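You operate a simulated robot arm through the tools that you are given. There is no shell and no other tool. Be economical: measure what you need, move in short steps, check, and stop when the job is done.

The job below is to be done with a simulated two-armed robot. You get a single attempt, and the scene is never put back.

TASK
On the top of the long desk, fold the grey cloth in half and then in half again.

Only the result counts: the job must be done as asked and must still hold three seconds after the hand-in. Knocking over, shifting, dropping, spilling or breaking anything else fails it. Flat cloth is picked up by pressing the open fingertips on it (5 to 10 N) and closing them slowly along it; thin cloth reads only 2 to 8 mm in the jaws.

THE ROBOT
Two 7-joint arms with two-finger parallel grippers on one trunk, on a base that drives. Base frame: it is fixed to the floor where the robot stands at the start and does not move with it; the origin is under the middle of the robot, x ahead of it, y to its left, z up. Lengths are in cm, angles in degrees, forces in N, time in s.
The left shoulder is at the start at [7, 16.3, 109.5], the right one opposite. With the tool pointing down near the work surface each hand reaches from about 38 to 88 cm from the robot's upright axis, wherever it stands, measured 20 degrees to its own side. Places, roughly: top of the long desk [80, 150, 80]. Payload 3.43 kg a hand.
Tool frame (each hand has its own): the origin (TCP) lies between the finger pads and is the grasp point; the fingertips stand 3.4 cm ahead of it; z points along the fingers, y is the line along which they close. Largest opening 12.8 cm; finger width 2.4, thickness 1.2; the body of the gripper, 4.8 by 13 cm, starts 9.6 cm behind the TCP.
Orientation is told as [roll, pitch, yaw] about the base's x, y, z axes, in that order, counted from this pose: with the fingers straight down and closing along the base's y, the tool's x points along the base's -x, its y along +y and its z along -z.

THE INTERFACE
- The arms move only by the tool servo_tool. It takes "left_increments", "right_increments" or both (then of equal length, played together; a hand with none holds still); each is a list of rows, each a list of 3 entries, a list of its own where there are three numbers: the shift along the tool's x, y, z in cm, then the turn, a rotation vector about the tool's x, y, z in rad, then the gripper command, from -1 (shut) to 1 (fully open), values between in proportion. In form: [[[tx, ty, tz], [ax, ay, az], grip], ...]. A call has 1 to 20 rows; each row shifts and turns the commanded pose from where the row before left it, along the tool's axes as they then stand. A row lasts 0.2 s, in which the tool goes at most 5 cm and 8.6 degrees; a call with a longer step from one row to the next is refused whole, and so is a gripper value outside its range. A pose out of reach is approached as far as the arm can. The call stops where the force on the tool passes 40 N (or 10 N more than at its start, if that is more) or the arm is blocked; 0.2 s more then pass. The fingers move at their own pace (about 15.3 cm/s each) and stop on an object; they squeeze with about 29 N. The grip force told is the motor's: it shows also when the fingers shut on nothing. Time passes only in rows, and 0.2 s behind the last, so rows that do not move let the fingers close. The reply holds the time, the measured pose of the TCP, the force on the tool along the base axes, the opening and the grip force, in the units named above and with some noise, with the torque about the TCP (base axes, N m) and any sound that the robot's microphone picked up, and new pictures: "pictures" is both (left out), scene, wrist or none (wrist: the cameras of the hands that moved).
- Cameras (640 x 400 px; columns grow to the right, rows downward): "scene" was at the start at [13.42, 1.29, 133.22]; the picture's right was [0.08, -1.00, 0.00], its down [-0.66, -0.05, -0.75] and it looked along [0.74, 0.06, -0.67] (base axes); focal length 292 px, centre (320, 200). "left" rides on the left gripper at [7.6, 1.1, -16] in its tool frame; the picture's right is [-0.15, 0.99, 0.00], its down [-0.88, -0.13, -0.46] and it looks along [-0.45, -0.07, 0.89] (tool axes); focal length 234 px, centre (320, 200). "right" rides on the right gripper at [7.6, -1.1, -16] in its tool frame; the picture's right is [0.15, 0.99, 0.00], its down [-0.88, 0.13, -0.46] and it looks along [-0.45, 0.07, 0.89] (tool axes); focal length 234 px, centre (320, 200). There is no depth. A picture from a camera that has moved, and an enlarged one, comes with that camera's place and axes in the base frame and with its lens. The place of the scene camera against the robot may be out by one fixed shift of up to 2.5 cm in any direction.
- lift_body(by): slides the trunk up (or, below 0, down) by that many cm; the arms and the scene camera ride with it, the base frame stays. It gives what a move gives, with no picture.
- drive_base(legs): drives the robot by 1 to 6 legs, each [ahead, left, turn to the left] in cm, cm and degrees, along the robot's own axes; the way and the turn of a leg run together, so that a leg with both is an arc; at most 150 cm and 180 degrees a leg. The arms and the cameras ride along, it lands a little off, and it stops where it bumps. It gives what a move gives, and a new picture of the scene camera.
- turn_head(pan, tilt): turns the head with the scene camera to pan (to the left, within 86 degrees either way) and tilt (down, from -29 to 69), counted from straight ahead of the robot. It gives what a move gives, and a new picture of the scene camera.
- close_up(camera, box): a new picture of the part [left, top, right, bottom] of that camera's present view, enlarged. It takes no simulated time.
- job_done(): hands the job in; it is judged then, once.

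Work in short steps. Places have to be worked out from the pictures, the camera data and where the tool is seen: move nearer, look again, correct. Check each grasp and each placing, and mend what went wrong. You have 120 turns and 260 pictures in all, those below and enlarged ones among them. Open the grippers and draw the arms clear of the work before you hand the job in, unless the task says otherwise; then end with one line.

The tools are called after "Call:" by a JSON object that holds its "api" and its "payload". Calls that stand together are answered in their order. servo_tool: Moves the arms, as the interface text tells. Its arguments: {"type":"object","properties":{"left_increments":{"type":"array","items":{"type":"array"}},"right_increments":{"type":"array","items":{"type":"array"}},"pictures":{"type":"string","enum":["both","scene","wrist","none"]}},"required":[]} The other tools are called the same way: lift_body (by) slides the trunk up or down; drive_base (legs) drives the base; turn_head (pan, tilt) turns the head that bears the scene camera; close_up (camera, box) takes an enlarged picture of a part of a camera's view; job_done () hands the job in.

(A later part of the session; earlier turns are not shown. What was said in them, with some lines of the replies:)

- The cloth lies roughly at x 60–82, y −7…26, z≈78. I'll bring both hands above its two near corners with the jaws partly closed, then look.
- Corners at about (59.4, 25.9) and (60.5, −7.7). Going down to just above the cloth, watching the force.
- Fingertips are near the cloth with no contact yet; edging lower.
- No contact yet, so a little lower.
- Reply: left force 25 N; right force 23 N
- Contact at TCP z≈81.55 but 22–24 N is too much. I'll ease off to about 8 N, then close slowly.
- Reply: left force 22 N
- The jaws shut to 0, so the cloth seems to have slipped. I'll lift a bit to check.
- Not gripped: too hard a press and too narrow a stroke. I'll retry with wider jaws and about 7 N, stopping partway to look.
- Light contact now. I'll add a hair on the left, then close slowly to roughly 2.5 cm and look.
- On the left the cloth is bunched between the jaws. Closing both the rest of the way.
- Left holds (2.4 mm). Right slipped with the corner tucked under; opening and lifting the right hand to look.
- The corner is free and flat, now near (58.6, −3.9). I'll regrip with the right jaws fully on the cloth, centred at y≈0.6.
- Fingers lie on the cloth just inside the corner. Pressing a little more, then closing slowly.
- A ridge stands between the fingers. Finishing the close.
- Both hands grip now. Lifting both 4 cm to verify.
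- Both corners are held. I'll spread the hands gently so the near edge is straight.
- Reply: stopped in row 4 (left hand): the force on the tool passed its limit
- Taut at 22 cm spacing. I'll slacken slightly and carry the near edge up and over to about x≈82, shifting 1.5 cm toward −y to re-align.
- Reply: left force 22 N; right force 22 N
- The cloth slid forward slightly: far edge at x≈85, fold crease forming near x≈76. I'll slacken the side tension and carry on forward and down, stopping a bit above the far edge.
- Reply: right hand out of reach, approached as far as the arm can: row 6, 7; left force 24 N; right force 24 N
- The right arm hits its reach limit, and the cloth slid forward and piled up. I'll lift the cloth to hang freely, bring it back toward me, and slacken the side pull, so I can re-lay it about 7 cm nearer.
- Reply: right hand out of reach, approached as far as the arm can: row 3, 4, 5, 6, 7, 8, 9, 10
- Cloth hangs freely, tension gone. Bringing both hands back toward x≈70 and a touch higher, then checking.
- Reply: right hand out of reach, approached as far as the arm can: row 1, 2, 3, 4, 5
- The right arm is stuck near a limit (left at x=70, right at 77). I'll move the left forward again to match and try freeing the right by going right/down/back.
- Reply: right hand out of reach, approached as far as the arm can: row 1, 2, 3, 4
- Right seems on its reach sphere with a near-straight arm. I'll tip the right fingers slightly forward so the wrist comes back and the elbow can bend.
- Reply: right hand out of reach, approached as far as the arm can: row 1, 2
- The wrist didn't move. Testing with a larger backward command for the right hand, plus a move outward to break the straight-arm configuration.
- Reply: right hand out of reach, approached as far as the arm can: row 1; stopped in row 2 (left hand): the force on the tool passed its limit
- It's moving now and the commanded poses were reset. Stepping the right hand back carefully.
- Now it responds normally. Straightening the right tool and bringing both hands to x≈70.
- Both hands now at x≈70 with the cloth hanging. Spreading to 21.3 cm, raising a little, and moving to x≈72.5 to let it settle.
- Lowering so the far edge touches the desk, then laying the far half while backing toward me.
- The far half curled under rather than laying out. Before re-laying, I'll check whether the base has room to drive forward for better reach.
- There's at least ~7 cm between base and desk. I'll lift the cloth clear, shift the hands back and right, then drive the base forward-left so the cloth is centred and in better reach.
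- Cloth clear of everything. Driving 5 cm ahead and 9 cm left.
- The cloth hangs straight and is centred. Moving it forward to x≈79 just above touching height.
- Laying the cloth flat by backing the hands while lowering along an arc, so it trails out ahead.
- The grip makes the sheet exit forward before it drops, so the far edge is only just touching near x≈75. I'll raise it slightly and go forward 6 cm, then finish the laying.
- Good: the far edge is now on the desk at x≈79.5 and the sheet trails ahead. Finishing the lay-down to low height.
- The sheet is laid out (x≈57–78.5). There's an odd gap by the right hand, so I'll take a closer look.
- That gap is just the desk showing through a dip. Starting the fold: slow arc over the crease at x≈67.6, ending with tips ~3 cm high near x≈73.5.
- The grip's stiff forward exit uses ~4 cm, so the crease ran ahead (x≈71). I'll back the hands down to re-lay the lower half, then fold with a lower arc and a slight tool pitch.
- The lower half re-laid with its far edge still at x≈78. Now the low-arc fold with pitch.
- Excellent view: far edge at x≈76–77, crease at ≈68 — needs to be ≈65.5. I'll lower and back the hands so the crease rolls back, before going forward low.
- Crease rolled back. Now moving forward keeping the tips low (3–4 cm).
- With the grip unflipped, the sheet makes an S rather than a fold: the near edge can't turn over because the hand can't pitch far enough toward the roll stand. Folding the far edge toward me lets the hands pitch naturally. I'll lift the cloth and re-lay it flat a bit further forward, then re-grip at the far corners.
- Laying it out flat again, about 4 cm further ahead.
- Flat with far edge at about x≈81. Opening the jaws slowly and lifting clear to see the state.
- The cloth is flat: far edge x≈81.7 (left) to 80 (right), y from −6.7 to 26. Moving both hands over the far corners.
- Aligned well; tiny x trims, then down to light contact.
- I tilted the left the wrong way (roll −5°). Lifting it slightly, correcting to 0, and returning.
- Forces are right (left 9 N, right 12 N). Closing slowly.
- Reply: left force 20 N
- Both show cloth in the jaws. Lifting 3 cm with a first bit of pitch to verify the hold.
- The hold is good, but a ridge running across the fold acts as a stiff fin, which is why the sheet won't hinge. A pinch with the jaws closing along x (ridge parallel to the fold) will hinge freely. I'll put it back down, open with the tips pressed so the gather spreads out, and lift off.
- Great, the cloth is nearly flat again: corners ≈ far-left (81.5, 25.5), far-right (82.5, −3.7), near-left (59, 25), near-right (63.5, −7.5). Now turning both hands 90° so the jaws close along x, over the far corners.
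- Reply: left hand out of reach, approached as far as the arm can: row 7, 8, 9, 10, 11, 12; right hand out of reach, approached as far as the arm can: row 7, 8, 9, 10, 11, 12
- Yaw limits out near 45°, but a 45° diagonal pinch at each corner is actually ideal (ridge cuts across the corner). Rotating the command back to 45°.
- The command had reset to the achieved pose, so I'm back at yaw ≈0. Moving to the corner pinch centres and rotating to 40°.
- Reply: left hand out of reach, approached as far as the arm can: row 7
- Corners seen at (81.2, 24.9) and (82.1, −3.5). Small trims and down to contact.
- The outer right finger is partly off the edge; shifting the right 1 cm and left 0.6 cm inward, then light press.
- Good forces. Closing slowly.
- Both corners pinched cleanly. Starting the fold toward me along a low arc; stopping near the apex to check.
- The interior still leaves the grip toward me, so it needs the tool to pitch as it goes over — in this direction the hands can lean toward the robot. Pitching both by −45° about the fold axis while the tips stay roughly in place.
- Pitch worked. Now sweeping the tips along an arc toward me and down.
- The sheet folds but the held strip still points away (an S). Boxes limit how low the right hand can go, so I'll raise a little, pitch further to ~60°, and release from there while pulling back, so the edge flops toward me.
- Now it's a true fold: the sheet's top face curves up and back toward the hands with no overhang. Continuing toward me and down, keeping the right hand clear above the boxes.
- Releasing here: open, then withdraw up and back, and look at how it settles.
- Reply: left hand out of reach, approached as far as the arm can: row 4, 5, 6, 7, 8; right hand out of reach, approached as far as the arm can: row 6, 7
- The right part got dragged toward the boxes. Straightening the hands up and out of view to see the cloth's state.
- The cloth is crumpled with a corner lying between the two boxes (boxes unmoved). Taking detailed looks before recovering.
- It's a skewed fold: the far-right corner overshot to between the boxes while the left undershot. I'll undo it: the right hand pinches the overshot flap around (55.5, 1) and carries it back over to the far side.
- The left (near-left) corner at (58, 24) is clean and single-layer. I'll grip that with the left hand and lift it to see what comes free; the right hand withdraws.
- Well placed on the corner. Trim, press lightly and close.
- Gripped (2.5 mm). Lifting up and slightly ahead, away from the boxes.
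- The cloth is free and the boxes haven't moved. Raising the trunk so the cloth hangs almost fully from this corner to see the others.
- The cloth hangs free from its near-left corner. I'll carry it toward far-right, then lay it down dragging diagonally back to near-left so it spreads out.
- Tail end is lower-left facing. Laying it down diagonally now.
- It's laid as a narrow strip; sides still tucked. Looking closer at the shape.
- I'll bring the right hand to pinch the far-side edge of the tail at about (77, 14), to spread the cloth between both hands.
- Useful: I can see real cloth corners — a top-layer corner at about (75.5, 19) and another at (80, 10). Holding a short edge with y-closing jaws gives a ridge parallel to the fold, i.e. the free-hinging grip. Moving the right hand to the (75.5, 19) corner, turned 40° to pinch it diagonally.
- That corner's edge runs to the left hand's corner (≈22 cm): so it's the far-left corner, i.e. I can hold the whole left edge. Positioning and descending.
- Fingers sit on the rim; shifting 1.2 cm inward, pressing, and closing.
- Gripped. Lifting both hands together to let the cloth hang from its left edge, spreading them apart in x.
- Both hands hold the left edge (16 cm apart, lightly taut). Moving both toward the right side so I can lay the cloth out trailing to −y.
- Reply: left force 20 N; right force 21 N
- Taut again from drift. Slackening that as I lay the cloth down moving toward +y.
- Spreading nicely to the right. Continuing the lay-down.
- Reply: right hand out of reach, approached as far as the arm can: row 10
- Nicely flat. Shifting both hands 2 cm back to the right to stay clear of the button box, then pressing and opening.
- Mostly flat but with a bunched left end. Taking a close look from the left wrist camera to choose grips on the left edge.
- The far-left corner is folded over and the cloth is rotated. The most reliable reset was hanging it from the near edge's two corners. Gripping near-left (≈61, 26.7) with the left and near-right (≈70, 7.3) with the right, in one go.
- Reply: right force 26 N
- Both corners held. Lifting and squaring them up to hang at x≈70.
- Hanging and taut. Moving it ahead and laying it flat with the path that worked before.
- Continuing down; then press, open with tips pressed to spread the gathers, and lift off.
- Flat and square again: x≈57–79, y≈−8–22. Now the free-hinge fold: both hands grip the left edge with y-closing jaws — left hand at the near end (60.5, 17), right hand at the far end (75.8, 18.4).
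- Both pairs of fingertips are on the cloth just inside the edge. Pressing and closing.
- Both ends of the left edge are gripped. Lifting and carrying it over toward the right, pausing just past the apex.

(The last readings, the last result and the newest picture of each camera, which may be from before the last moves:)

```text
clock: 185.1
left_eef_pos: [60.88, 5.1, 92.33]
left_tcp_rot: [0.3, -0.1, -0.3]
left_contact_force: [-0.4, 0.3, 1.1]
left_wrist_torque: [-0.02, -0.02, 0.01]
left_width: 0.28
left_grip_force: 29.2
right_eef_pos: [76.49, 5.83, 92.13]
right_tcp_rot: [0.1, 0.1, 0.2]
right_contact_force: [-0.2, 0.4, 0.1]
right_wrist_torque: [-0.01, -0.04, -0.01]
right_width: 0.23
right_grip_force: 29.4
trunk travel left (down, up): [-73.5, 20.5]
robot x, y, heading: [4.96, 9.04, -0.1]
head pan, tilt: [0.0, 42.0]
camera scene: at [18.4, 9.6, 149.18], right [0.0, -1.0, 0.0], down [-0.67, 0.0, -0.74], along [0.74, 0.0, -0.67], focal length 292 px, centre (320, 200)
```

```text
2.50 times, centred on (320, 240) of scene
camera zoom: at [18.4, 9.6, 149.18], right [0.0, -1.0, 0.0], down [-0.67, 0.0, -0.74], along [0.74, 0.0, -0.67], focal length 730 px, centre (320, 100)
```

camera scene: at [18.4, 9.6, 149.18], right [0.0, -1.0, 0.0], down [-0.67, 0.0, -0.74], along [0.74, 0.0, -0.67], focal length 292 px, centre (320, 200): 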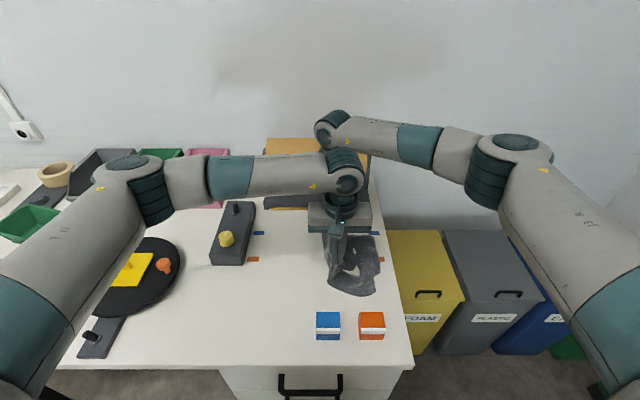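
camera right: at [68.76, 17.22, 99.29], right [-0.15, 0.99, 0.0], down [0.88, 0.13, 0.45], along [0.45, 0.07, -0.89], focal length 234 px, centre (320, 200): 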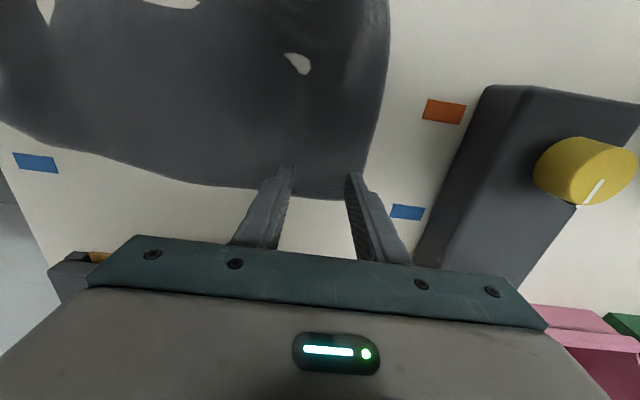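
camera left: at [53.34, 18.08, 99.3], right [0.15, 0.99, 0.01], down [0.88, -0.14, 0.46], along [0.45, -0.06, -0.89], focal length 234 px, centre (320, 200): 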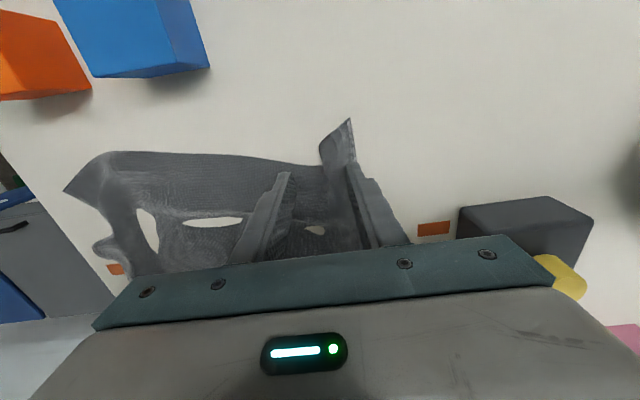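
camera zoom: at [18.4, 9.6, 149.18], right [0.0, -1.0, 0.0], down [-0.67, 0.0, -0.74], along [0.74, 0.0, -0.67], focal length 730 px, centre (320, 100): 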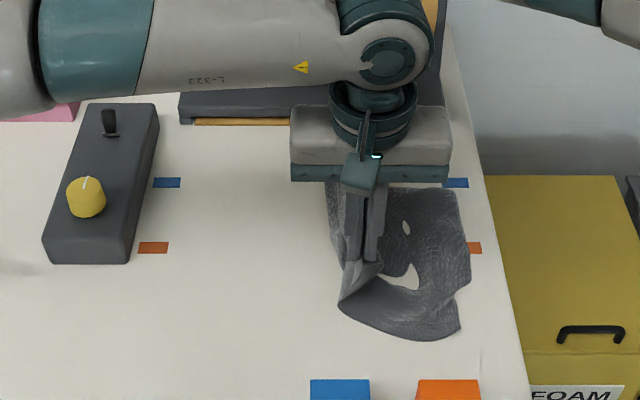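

Excellent — a clean hinge with the crease at y≈7.6. Continuing over and down to the right edge.

Call:
{"api": "servo_tool", "payload": {"left_increments": [[[0, -1, 0.3], [0, 0, 0], -1], [[0, -1, 0.4], [0, 0, 0], -1], [[0, -1, 0.5], [0, 0, 0], -1], [[0, -1, 0.7], [0, 0, 0], -1], [[0, -1, 0.8], [0, 0, 0], -1], [[0, -1, 1], [0, 0, 0], -1], [[0, -1, 1], [0, 0, 0], -1], [[0, -0.8, 1.2], [0, 0, 0], -1], [[0, -0.8, 1.2], [0, 0, 0], -1], [[0, -0.5, 1.0], [0, 0, 0], -1], [[0, 0, 0], [0, 0, 0], -1]], "right_increments": [[[0, -1.05, 0.3], [0, 0, 0], -1], [[0, -1.05, 0.4], [0, 0, 0], -1], [[0, -1.05, 0.5], [0, 0, 0], -1], [[0, -1.05, 0.7], [0, 0, 0], -1], [[0, -1.05, 0.8], [0, 0, 0], -1], [[0, -1.05, 1], [0, 0, 0], -1], [[0, -1.05, 1], [0, 0, 0], -1], [[0, -0.85, 1.2], [0, 0, 0], -1], [[0, -0.85, 1.2], [0, 0, 0], -1], [[0, -0.55, 1.0], [0, 0, 0], -1], [[0, 0, 0], [0, 0, 0], -1]], "pictures": "none"}}

Call:
{"api": "close_up", "payload": {"camera": "scene", "box": [200, 160, 440, 320]}}

```text
clock: 187.4
left_eef_pos: [60.7, -4.12, 84.1]
left_tcp_rot: [0.3, -0.3, -0.2]
left_contact_force: [1.2, -0.5, 0.3]
left_wrist_torque: [-0.03, -0.02, 0.04]
left_width: 0.28
left_grip_force: 29.0
right_eef_pos: [76.44, -3.57, 83.98]
right_tcp_rot: [0.0, 0.1, 0.2]
right_contact_force: [0.5, -0.6, 0.4]
right_wrist_torque: [0.02, 0.0, 0.05]
right_width: 0.25
right_grip_force: 29.0
trunk travel left (down, up): [-73.5, 20.5]
robot x, y, heading: [5.18, 8.75, -0.1]
head pan, tilt: [0.0, 42.0]
```

```text
2.50 times, centred on (320, 240) of scene
camera zoom: at [18.38, 9.52, 149.18], right [0.0, -1.0, 0.0], down [-0.67, 0.0, -0.74], along [0.74, 0.0, -0.67], focal length 730 px, centre (320, 100)
```

zoom: 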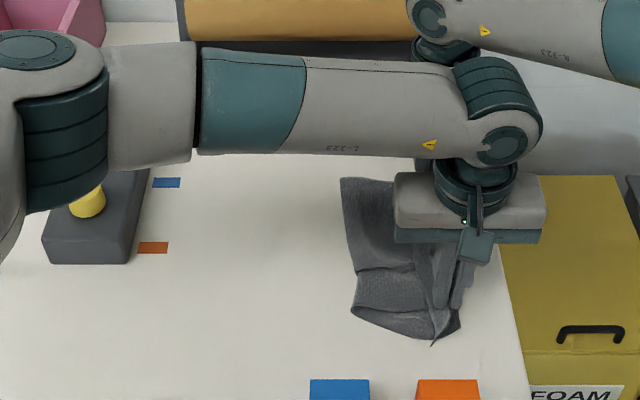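

Folded in half. Lowering a bit, opening, and withdrawing straight up.

Call:
{"api": "servo_tool", "payload": {"left_increments": [[[0, 0, 1.0], [0, 0, 0], -1], [[0, 0, 0.5], [0, 0, 0], -1], [[0, 0, 0], [0, 0, 0], -0.85], [[0, 0, 0], [0, 0, 0], -0.7], [[0, 0, 0], [0, 0, 0], -0.55], [[0, 0, 0], [0, 0, 0], -0.4], [[0, 0, -0.5], [0, 0, 0], -0.4], [[0, 0, -1], [0, 0, 0], -0.4], [[0, 0, -2], [0, 0, 0], -0.4], [[0, 0, -4], [0, 0, 0], -0.4], [[0, 2, -4], [0, 0, 0], -0.4], [[0, 4, -2], [0, 0, 0], -0.4], [[0, 4.5, 0], [0, 0, 0], -0.4], [[0, 4.5, 0], [0, 0, 0], -0.4], [[0, 4.5, 0], [0, 0, 0], -0.4], [[0, 4.5, 0], [0, 0, 0], -0.4]], "right_increments": [[[0, 0, 1.0], [0, 0, 0], -1], [[0, 0, 0.5], [0, 0, 0], -1], [[0, 0, 0], [0, 0, 0], -0.85], [[0, 0, 0], [0, 0, 0], -0.7], [[0, 0, 0], [0, 0, 0], -0.55], [[0, 0, 0], [0, 0, 0], -0.4], [[0, 0, -0.5], [0, 0, 0], -0.4], [[0, 0, -1], [0, 0, 0], -0.4], [[0, 0, -2], [0, 0, 0], -0.4], [[0, 0, -4], [0, 0, 0], -0.4], [[0, -2, -4], [0, 0, 0], -0.4], [[0, -4, -2], [0, 0, 0], -0.4], [[0, -4, 0], [0, 0, 0], -0.4], [[0, -2, 0], [0, 0, 0], -0.4], [[0, 0, 0], [0, 0, 0], -0.4], [[0, 0, 0], [0, 0, 0], -0.4]], "pictures": "none"}}

Call:
{"api": "close_up", "payload": {"camera": "scene", "box": [200, 160, 440, 320]}}

Call:
{"api": "close_up", "payload": {"camera": "right", "box": [240, 60, 560, 260]}}

```text
clock: 190.8
left_eef_pos: [60.79, 19.97, 96.28]
left_tcp_rot: [0.3, -0.2, -0.5]
left_contact_force: [0.5, -0.3, -1.0]
left_wrist_torque: [-0.03, 0.0, -0.01]
left_width: 3.86
left_grip_force: 0.1
right_eef_pos: [76.31, -15.55, 96.12]
right_tcp_rot: [0.0, 0.0, 0.1]
right_contact_force: [-0.3, -0.2, 0.6]
right_wrist_torque: [-0.02, -0.05, -0.03]
right_width: 3.85
right_grip_force: 0.0
trunk travel left (down, up): [-73.5, 20.5]
robot x, y, heading: [4.95, 8.58, -0.2]
head pan, tilt: [0.0, 42.0]
```

```text
2.50 times, centred on (320, 240) of scene
camera zoom: at [18.34, 9.7, 149.19], right [0.0, -1.0, 0.0], down [-0.67, 0.0, -0.74], along [0.74, 0.0, -0.67], focal length 730 px, centre (320, 100)
```

zoom: 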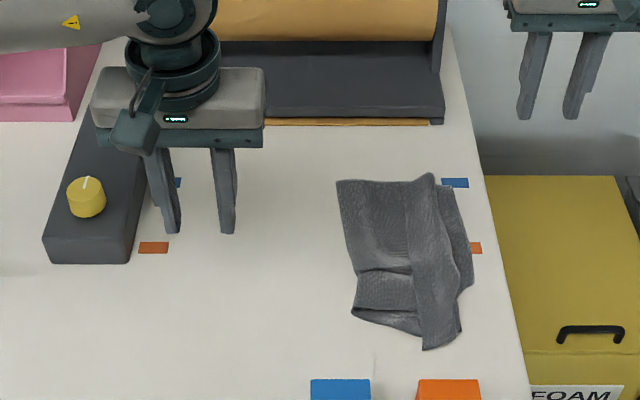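

```text
2.00 times, centred on (400, 160) of right
camera zoom: at [68.76, -16.8, 112.04], right [-0.15, 0.99, 0.0], down [0.88, 0.13, 0.46], along [0.45, 0.07, -0.89], focal length 468 px, centre (160, 280)
```

zoom: 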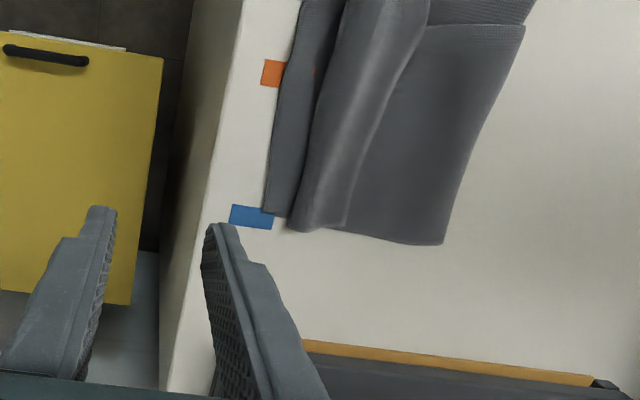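

First fold is clean: the stack now spans x≈58–79, y≈−7…7. Next, grip the crease side (both layers) for the second fold: outer finger just outside the crease, inner finger on top. Approaching and checking.

Call:
{"api": "servo_tool", "payload": {"left_increments": [[[-0.2, -2.6, 1.5], [0, 0, 0], -0.3], [[-0.2, -2.6, 1.5], [0, 0, 0], -0.3], [[-0.2, -2.6, 1.5], [0, 0, 0], -0.3], [[-0.2, -2.6, 1.5], [0, 0, 0], -0.3], [[-0.2, -2.6, 1.5], [0, 0, 0], -0.3], [[-0.2, -2.6, 1.5], [0, 0, 0], -0.3], [[0, 0, 3], [0, 0, 0], -0.3], [[0, 0, 0], [0, 0, 0], -0.3]], "right_increments": [[[-0.17, 3.54, 1.5], [0, 0, 0], -0.3], [[-0.17, 3.54, 1.5], [0, 0, 0], -0.3], [[-0.17, 3.54, 1.5], [0, 0, 0], -0.3], [[-0.17, 3.54, 1.5], [0, 0, 0], -0.3], [[-0.17, 3.54, 1.5], [0, 0, 0], -0.3], [[-0.17, 3.54, 1.5], [0, 0, 0], -0.3], [[0, 0, 3], [0, 0, 0], -0.3], [[0, 0, 0], [0, 0, 0], -0.3]], "pictures": "wrist"}}

```text
clock: 192.7
left_eef_pos: [62.16, 4.22, 84.22]
left_tcp_rot: [0.4, -0.1, -0.3]
left_contact_force: [-0.6, -0.1, 0.6]
left_wrist_torque: [0.0, -0.02, 0.01]
left_width: 4.48
left_grip_force: 0.0
right_eef_pos: [77.26, 5.69, 83.88]
right_tcp_rot: [0.2, -0.1, 0.0]
right_contact_force: [-1.2, -0.6, 0.4]
right_wrist_torque: [0.0, -0.02, 0.0]
right_width: 4.48
right_grip_force: 0.1
trunk travel left (down, up): [-73.5, 20.5]
robot x, y, heading: [4.66, 8.87, 0.0]
head pan, tilt: [0.0, 42.0]
camera right: at [69.74, 4.4, 99.98], right [-0.15, 0.99, 0.0], down [0.88, 0.13, 0.46], along [0.45, 0.07, -0.89], focal length 234 px, centre (320, 200)
camera left: at [54.4, 5.34, 100.15], right [0.15, 0.99, 0.01], down [0.88, -0.14, 0.46], along [0.45, -0.06, -0.89], focal length 234 px, centre (320, 200)
```

right: 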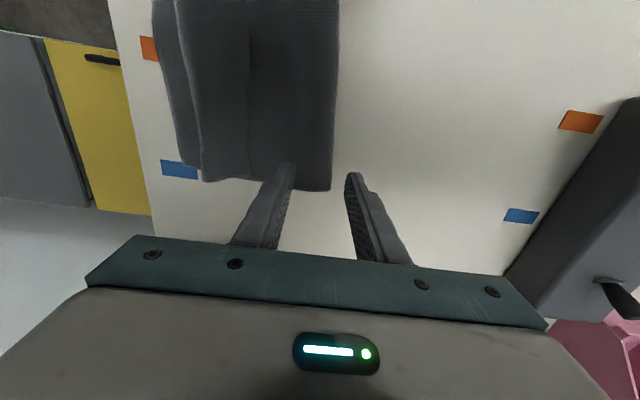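
left: 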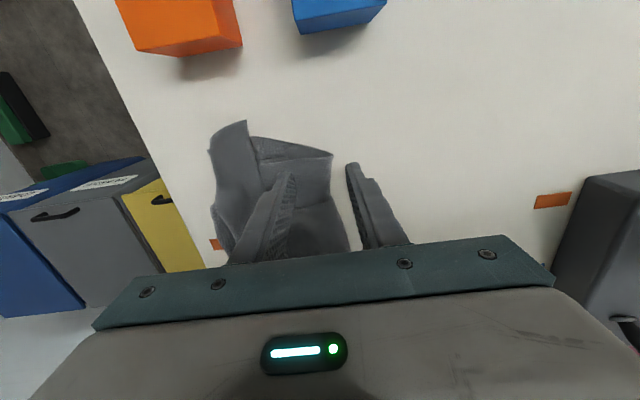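

Fingers straddle the crease edge as planned. Small y trims, press, close and lift slightly.

Call:
{"api": "servo_tool", "payload": {"left_increments": [[[-0.2, -0.3, 1.5], [0, 0, 0], -0.3], [[0, 0, 0.8], [0, 0, 0], -0.3], [[0, 0, 0.3], [0, 0, 0], -0.3], [[0, 0, 0.15], [0, 0, 0], -0.3], [[0, 0, 0], [0, 0, 0], -0.3], [[0, 0, 0], [0, 0, 0], -0.38], [[0, 0, 0], [0, 0, 0], -0.46], [[0, 0, 0], [0, 0, 0], -0.54], [[0, 0, 0], [0, 0, 0], -0.62], [[0, 0, 0], [0, 0, 0], -0.7], [[0, 0, 0], [0, 0, 0], -0.78], [[0, 0, 0], [0, 0, 0], -0.86], [[0, 0, 0], [0, 0, 0], -0.94], [[0, 0, 0], [0, 0, 0], -1], [[0, 0, 0], [0, 0, 0], -1], [[0, 0, -1], [0, 0, 0], -1], [[0, 0, -1], [0, 0, 0], -1]], "right_increments": [[[0, -0.5, 1.2], [0, 0, 0], -0.3], [[0, 0, 0.8], [0, 0, 0], -0.3], [[0, 0, 0.3], [0, 0, 0], -0.3], [[0, 0, 0.15], [0, 0, 0], -0.3], [[0, 0, 0], [0, 0, 0], -0.3], [[0, 0, 0], [0, 0, 0], -0.38], [[0, 0, 0], [0, 0, 0], -0.46], [[0, 0, 0], [0, 0, 0], -0.54], [[0, 0, 0], [0, 0, 0], -0.62], [[0, 0, 0], [0, 0, 0], -0.7], [[0, 0, 0], [0, 0, 0], -0.78], [[0, 0, 0], [0, 0, 0], -0.86], [[0, 0, 0], [0, 0, 0], -0.94], [[0, 0, 0], [0, 0, 0], -1], [[0, 0, 0], [0, 0, 0], -1], [[0, 0, -1], [0, 0, 0], -1], [[0, 0, -1], [0, 0, 0], -1]], "pictures": "wrist"}}

```text
clock: 196.2
left_eef_pos: [62.23, 4.0, 83.4]
left_tcp_rot: [0.4, 0.0, -0.3]
left_contact_force: [-0.3, 0.0, 0.1]
left_wrist_torque: [-0.02, 0.0, 0.01]
left_width: 0.27
left_grip_force: 29.5
right_eef_pos: [77.34, 5.14, 83.69]
right_tcp_rot: [0.2, -0.1, 0.2]
right_contact_force: [0.5, 0.2, 0.2]
right_wrist_torque: [-0.03, -0.03, 0.01]
right_width: 0.26
right_grip_force: 29.1
trunk travel left (down, up): [-73.5, 20.5]
robot x, y, heading: [5.0, 8.74, 0.1]
head pan, tilt: [0.0, 42.0]
camera right: at [69.72, 3.77, 99.64], right [-0.15, 0.99, 0.0], down [0.88, 0.13, 0.46], along [0.45, 0.07, -0.89], focal length 234 px, centre (320, 200)
camera left: at [54.47, 5.04, 99.39], right [0.15, 0.99, 0.01], down [0.88, -0.14, 0.46], along [0.45, -0.06, -0.89], focal length 234 px, centre (320, 200)
```

right: 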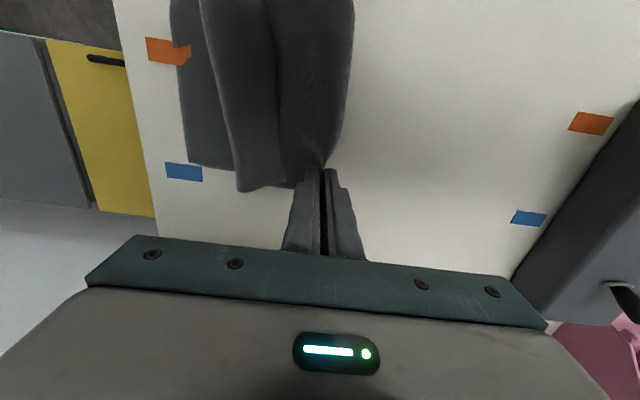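
left: 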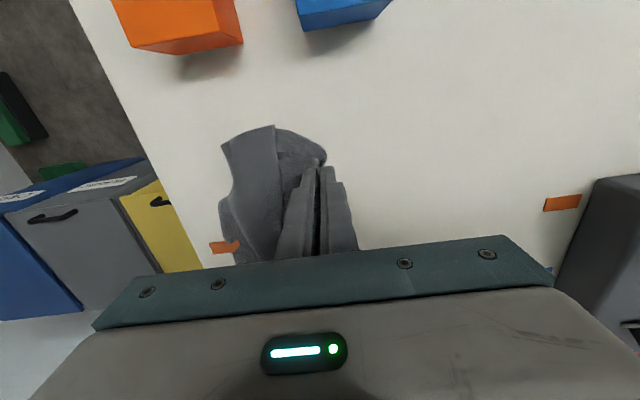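

Both hold the crease. Carrying it over to the right edge in a small arc.

Call:
{"api": "servo_tool", "payload": {"left_increments": [[[0, -0.2, -1.2], [0, 0, 0], -1], [[0, -0.4, -1.2], [0, 0, 0], -1], [[0, -0.6, -1.2], [0, 0, 0], -1], [[0, -0.9, -0.9], [0, 0, 0], -1], [[0, -1, -0.6], [0, 0, 0], -1], [[0, -1.1, 0], [0, 0, 0], -1], [[0, -1.1, 0.2], [0, 0, 0], -1], [[0, -1.1, 0.6], [0, 0, 0], -1], [[0, -1.1, 1.0], [0, 0, 0], -1], [[0, -1, 1.2], [0, 0, 0], -1], [[0, -0.8, 1.2], [0, 0, 0], -1], [[0, 0, 0], [0, 0, 0], -1]], "right_increments": [[[0, -0.25, -1.2], [0, 0, 0], -1], [[0, -0.45, -1.2], [0, 0, 0], -1], [[0, -0.65, -1.2], [0, 0, 0], -1], [[0, -1.0, -0.9], [0, 0, 0], -1], [[0, -1.1, -0.6], [0, 0, 0], -1], [[0, -1.22, 0], [0, 0, 0], -1], [[0, -1.22, 0.2], [0, 0, 0], -1], [[0, -1.22, 0.6], [0, 0, 0], -1], [[0, -1.22, 1.0], [0, 0, 0], -1], [[0, -1.1, 1.2], [0, 0, 0], -1], [[0, -0.9, 1.2], [0, 0, 0], -1], [[0, 0, 0], [0, 0, 0], -1]], "pictures": "none"}}

Call:
{"api": "close_up", "payload": {"camera": "scene", "box": [240, 160, 440, 310]}}

Call:
{"api": "close_up", "payload": {"camera": "left", "box": [140, 80, 460, 280]}}

```text
clock: 198.8
left_eef_pos: [62.04, -5.29, 84.14]
left_tcp_rot: [0.3, -0.2, -0.3]
left_contact_force: [0.4, 1.1, 0.5]
left_wrist_torque: [-0.02, 0.03, 0.01]
left_width: 0.24
left_grip_force: 29.0
right_eef_pos: [77.33, -5.38, 84.58]
right_tcp_rot: [0.1, 0.1, 0.2]
right_contact_force: [-0.3, -0.1, 0.0]
right_wrist_torque: [-0.01, -0.01, -0.04]
right_width: 0.27
right_grip_force: 29.0
trunk travel left (down, up): [-73.5, 20.5]
robot x, y, heading: [4.91, 8.9, 0.0]
head pan, tilt: [0.0, 42.0]
```

```text
2.67 times, centred on (340, 235) of scene
camera zoom: at [18.37, 9.55, 149.18], right [0.0, -1.0, 0.0], down [-0.67, 0.0, -0.74], along [0.74, 0.0, -0.67], focal length 779 px, centre (267, 107)
```

zoom: 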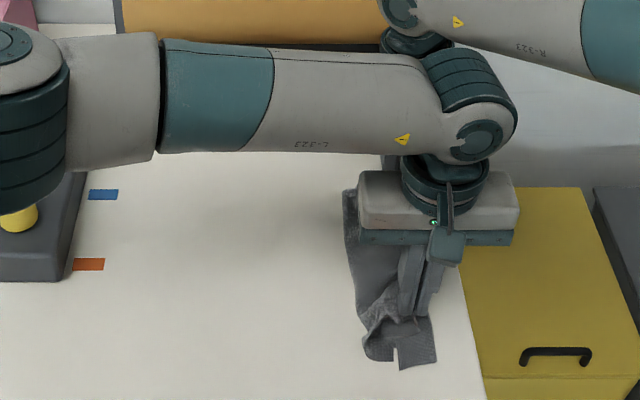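

```text
2.00 times, centred on (300, 180) of left
camera zoom: at [54.51, -4.26, 100.22], right [0.15, 0.99, 0.01], down [0.88, -0.14, 0.46], along [0.45, -0.06, -0.89], focal length 468 px, centre (360, 240)
```

zoom: 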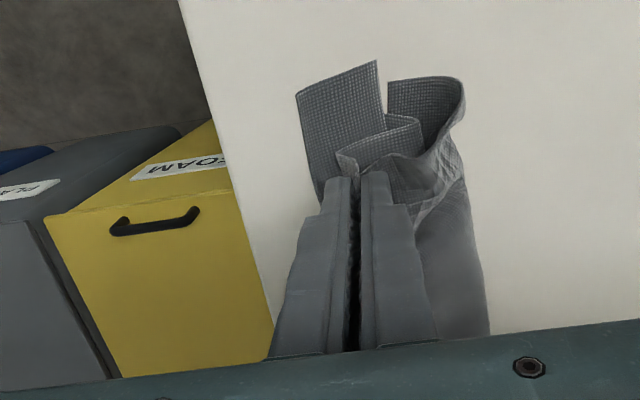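

Second fold is in place (about 7.5 cm wide strip). Lowering a touch, opening, and rising straight up.

Call:
{"api": "servo_tool", "payload": {"left_increments": [[[0, -0.3, 0.8], [0, 0, 0], -1], [[0, 0, 0.6], [0, 0, 0], -1], [[0, 0, 0], [0, 0, 0], -0.85], [[0, 0, 0], [0, 0, 0], -0.7], [[0, 0, 0], [0, 0, 0], -0.6], [[0, 0, -0.5], [0, 0, 0], -0.6], [[0, 0, -1], [0, 0, 0], -0.6], [[0, 0, -2], [0, 0, 0], -0.6], [[0, 0, -4], [0, 0, 0], -0.6], [[0, 1, -4], [0, 0, 0], -0.6], [[0, 4, -2], [0, 0, 0], -0.6], [[0, 4.5, 0], [0, 0, 0], -0.6], [[0, 4.5, 0], [0, 0, 0], -0.6], [[0, 4.5, 0], [0, 0, 0], -0.6], [[0, 4.5, 0], [0, 0, 0], -0.6]], "right_increments": [[[0, -0.3, 0.8], [0, 0, 0], -1], [[0, 0, 0.9], [0, 0, 0], -1], [[0, 0, 0], [0, 0, 0], -0.85], [[0, 0, 0], [0, 0, 0], -0.7], [[0, 0, 0], [0, 0, 0], -0.6], [[0, 0, -0.5], [0, 0, 0], -0.6], [[0, 0, -1], [0, 0, 0], -0.6], [[0, 0, -2], [0, 0, 0], -0.6], [[0, 0, -4], [0, 0, 0], -0.6], [[0, -1, -4], [0, 0, 0], -0.6], [[0, -4, -2], [0, 0, 0], -0.6], [[0, -4, 0], [0, 0, 0], -0.6], [[0, -3, 0], [0, 0, 0], -0.6], [[0, 0, 0], [0, 0, 0], -0.6], [[0, 0, 0], [0, 0, 0], -0.6]], "pictures": "none"}}

Call:
{"api": "close_up", "payload": {"camera": "scene", "box": [240, 160, 440, 310]}}

Call:
{"api": "close_up", "payload": {"camera": "right", "box": [240, 0, 560, 240]}}

```text
clock: 202.1
left_eef_pos: [62.18, 17.31, 96.41]
left_tcp_rot: [0.3, -0.2, -0.4]
left_contact_force: [0.0, -0.6, 0.1]
left_wrist_torque: [-0.03, -0.02, 0.05]
left_width: 2.56
left_grip_force: 0.0
right_eef_pos: [77.35, -17.61, 96.38]
right_tcp_rot: [-0.1, 0.1, 0.1]
right_contact_force: [-0.2, -0.1, 0.2]
right_wrist_torque: [-0.04, -0.03, -0.03]
right_width: 2.54
right_grip_force: 0.1
trunk travel left (down, up): [-73.5, 20.5]
robot x, y, heading: [4.76, 8.95, 0.1]
head pan, tilt: [0.0, 42.0]
```

```text
2.67 times, centred on (340, 235) of scene
camera zoom: at [18.34, 9.71, 149.18], right [0.0, -1.0, 0.0], down [-0.67, 0.0, -0.74], along [0.74, 0.0, -0.67], focal length 779 px, centre (267, 107)
```

zoom: 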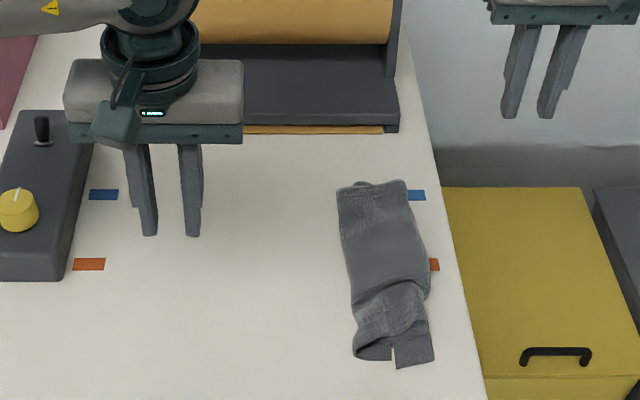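

```text
1.67 times, centred on (400, 120) of right
camera zoom: at [69.76, -18.81, 112.33], right [-0.15, 0.99, 0.0], down [0.88, 0.13, 0.46], along [0.45, 0.07, -0.89], focal length 390 px, centre (187, 333)
```

zoom: 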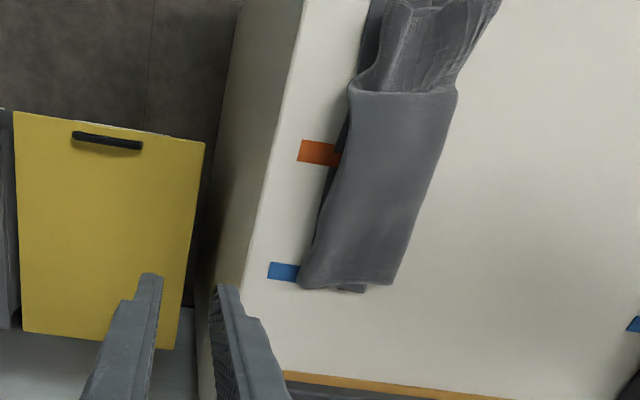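

The cloth is now a neat four-layer strip on the desk (≈7.5 × 21 cm), and nothing else has moved. Opening the grippers and drawing the arms clear.

Call:
{"api": "servo_tool", "payload": {"left_increments": [[[0, 3, -3], [0, 0, 0], 0.5], [[1, 3, -3], [0, 0, 0], 1], [[1, 3, -3], [0, 0, 0], 1], [[1, 2, -2], [0, 0, 0], 1], [[0, 0, 0], [0, 0, 0], 1], [[0, 0, 0], [0, 0, 0], 1]], "right_increments": [[[1, -3, -3], [0, 0, 0], 0.5], [[1, -3, -3], [0, 0, 0], 1], [[1, -3, -3], [0, 0, 0], 1], [[1, -2, -2], [0, 0, 0], 1], [[0, 0, 0], [0, 0, 0], 1], [[0, 0, 0], [0, 0, 0], 1]], "pictures": "scene"}}

```text
clock: 203.4
left_eef_pos: [59.31, 28.1, 107.55]
left_tcp_rot: [0.4, -0.2, -0.3]
left_contact_force: [0.6, -0.2, -0.3]
left_wrist_torque: [0.0, -0.01, 0.01]
left_width: 12.81
left_grip_force: 0.1
right_eef_pos: [73.59, -28.69, 107.35]
right_tcp_rot: [0.1, 0.1, 0.2]
right_contact_force: [0.2, 0.0, 0.5]
right_wrist_torque: [0.01, -0.03, 0.03]
right_width: 12.82
right_grip_force: 0.1
trunk travel left (down, up): [-73.5, 20.5]
robot x, y, heading: [4.94, 9.19, -0.1]
head pan, tilt: [0.0, 42.0]
camera scene: at [18.37, 9.48, 149.18], right [0.0, -1.0, 0.0], down [-0.67, 0.0, -0.74], along [0.74, 0.0, -0.67], focal length 292 px, centre (320, 200)
```

scene: 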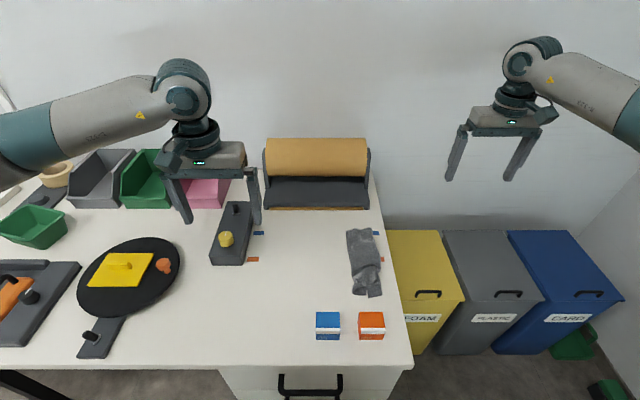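

The cloth is folded twice and lies still, both arms are clear, and everything else stands where it was. Handing in.

Call:
{"api": "job_done", "payload": {}}

```text
The job is handed in.
```

I folded the grey cloth in half and then in half again on the long desk. Both folds run the same way, so it is now a four-layer strip of about 7.5 × 21 cm, not a half-by-half quarter. The layers are a couple of centimetres out of line in places and the end nearest the robot is a little rumpled. Nothing else looked moved in the last picture.
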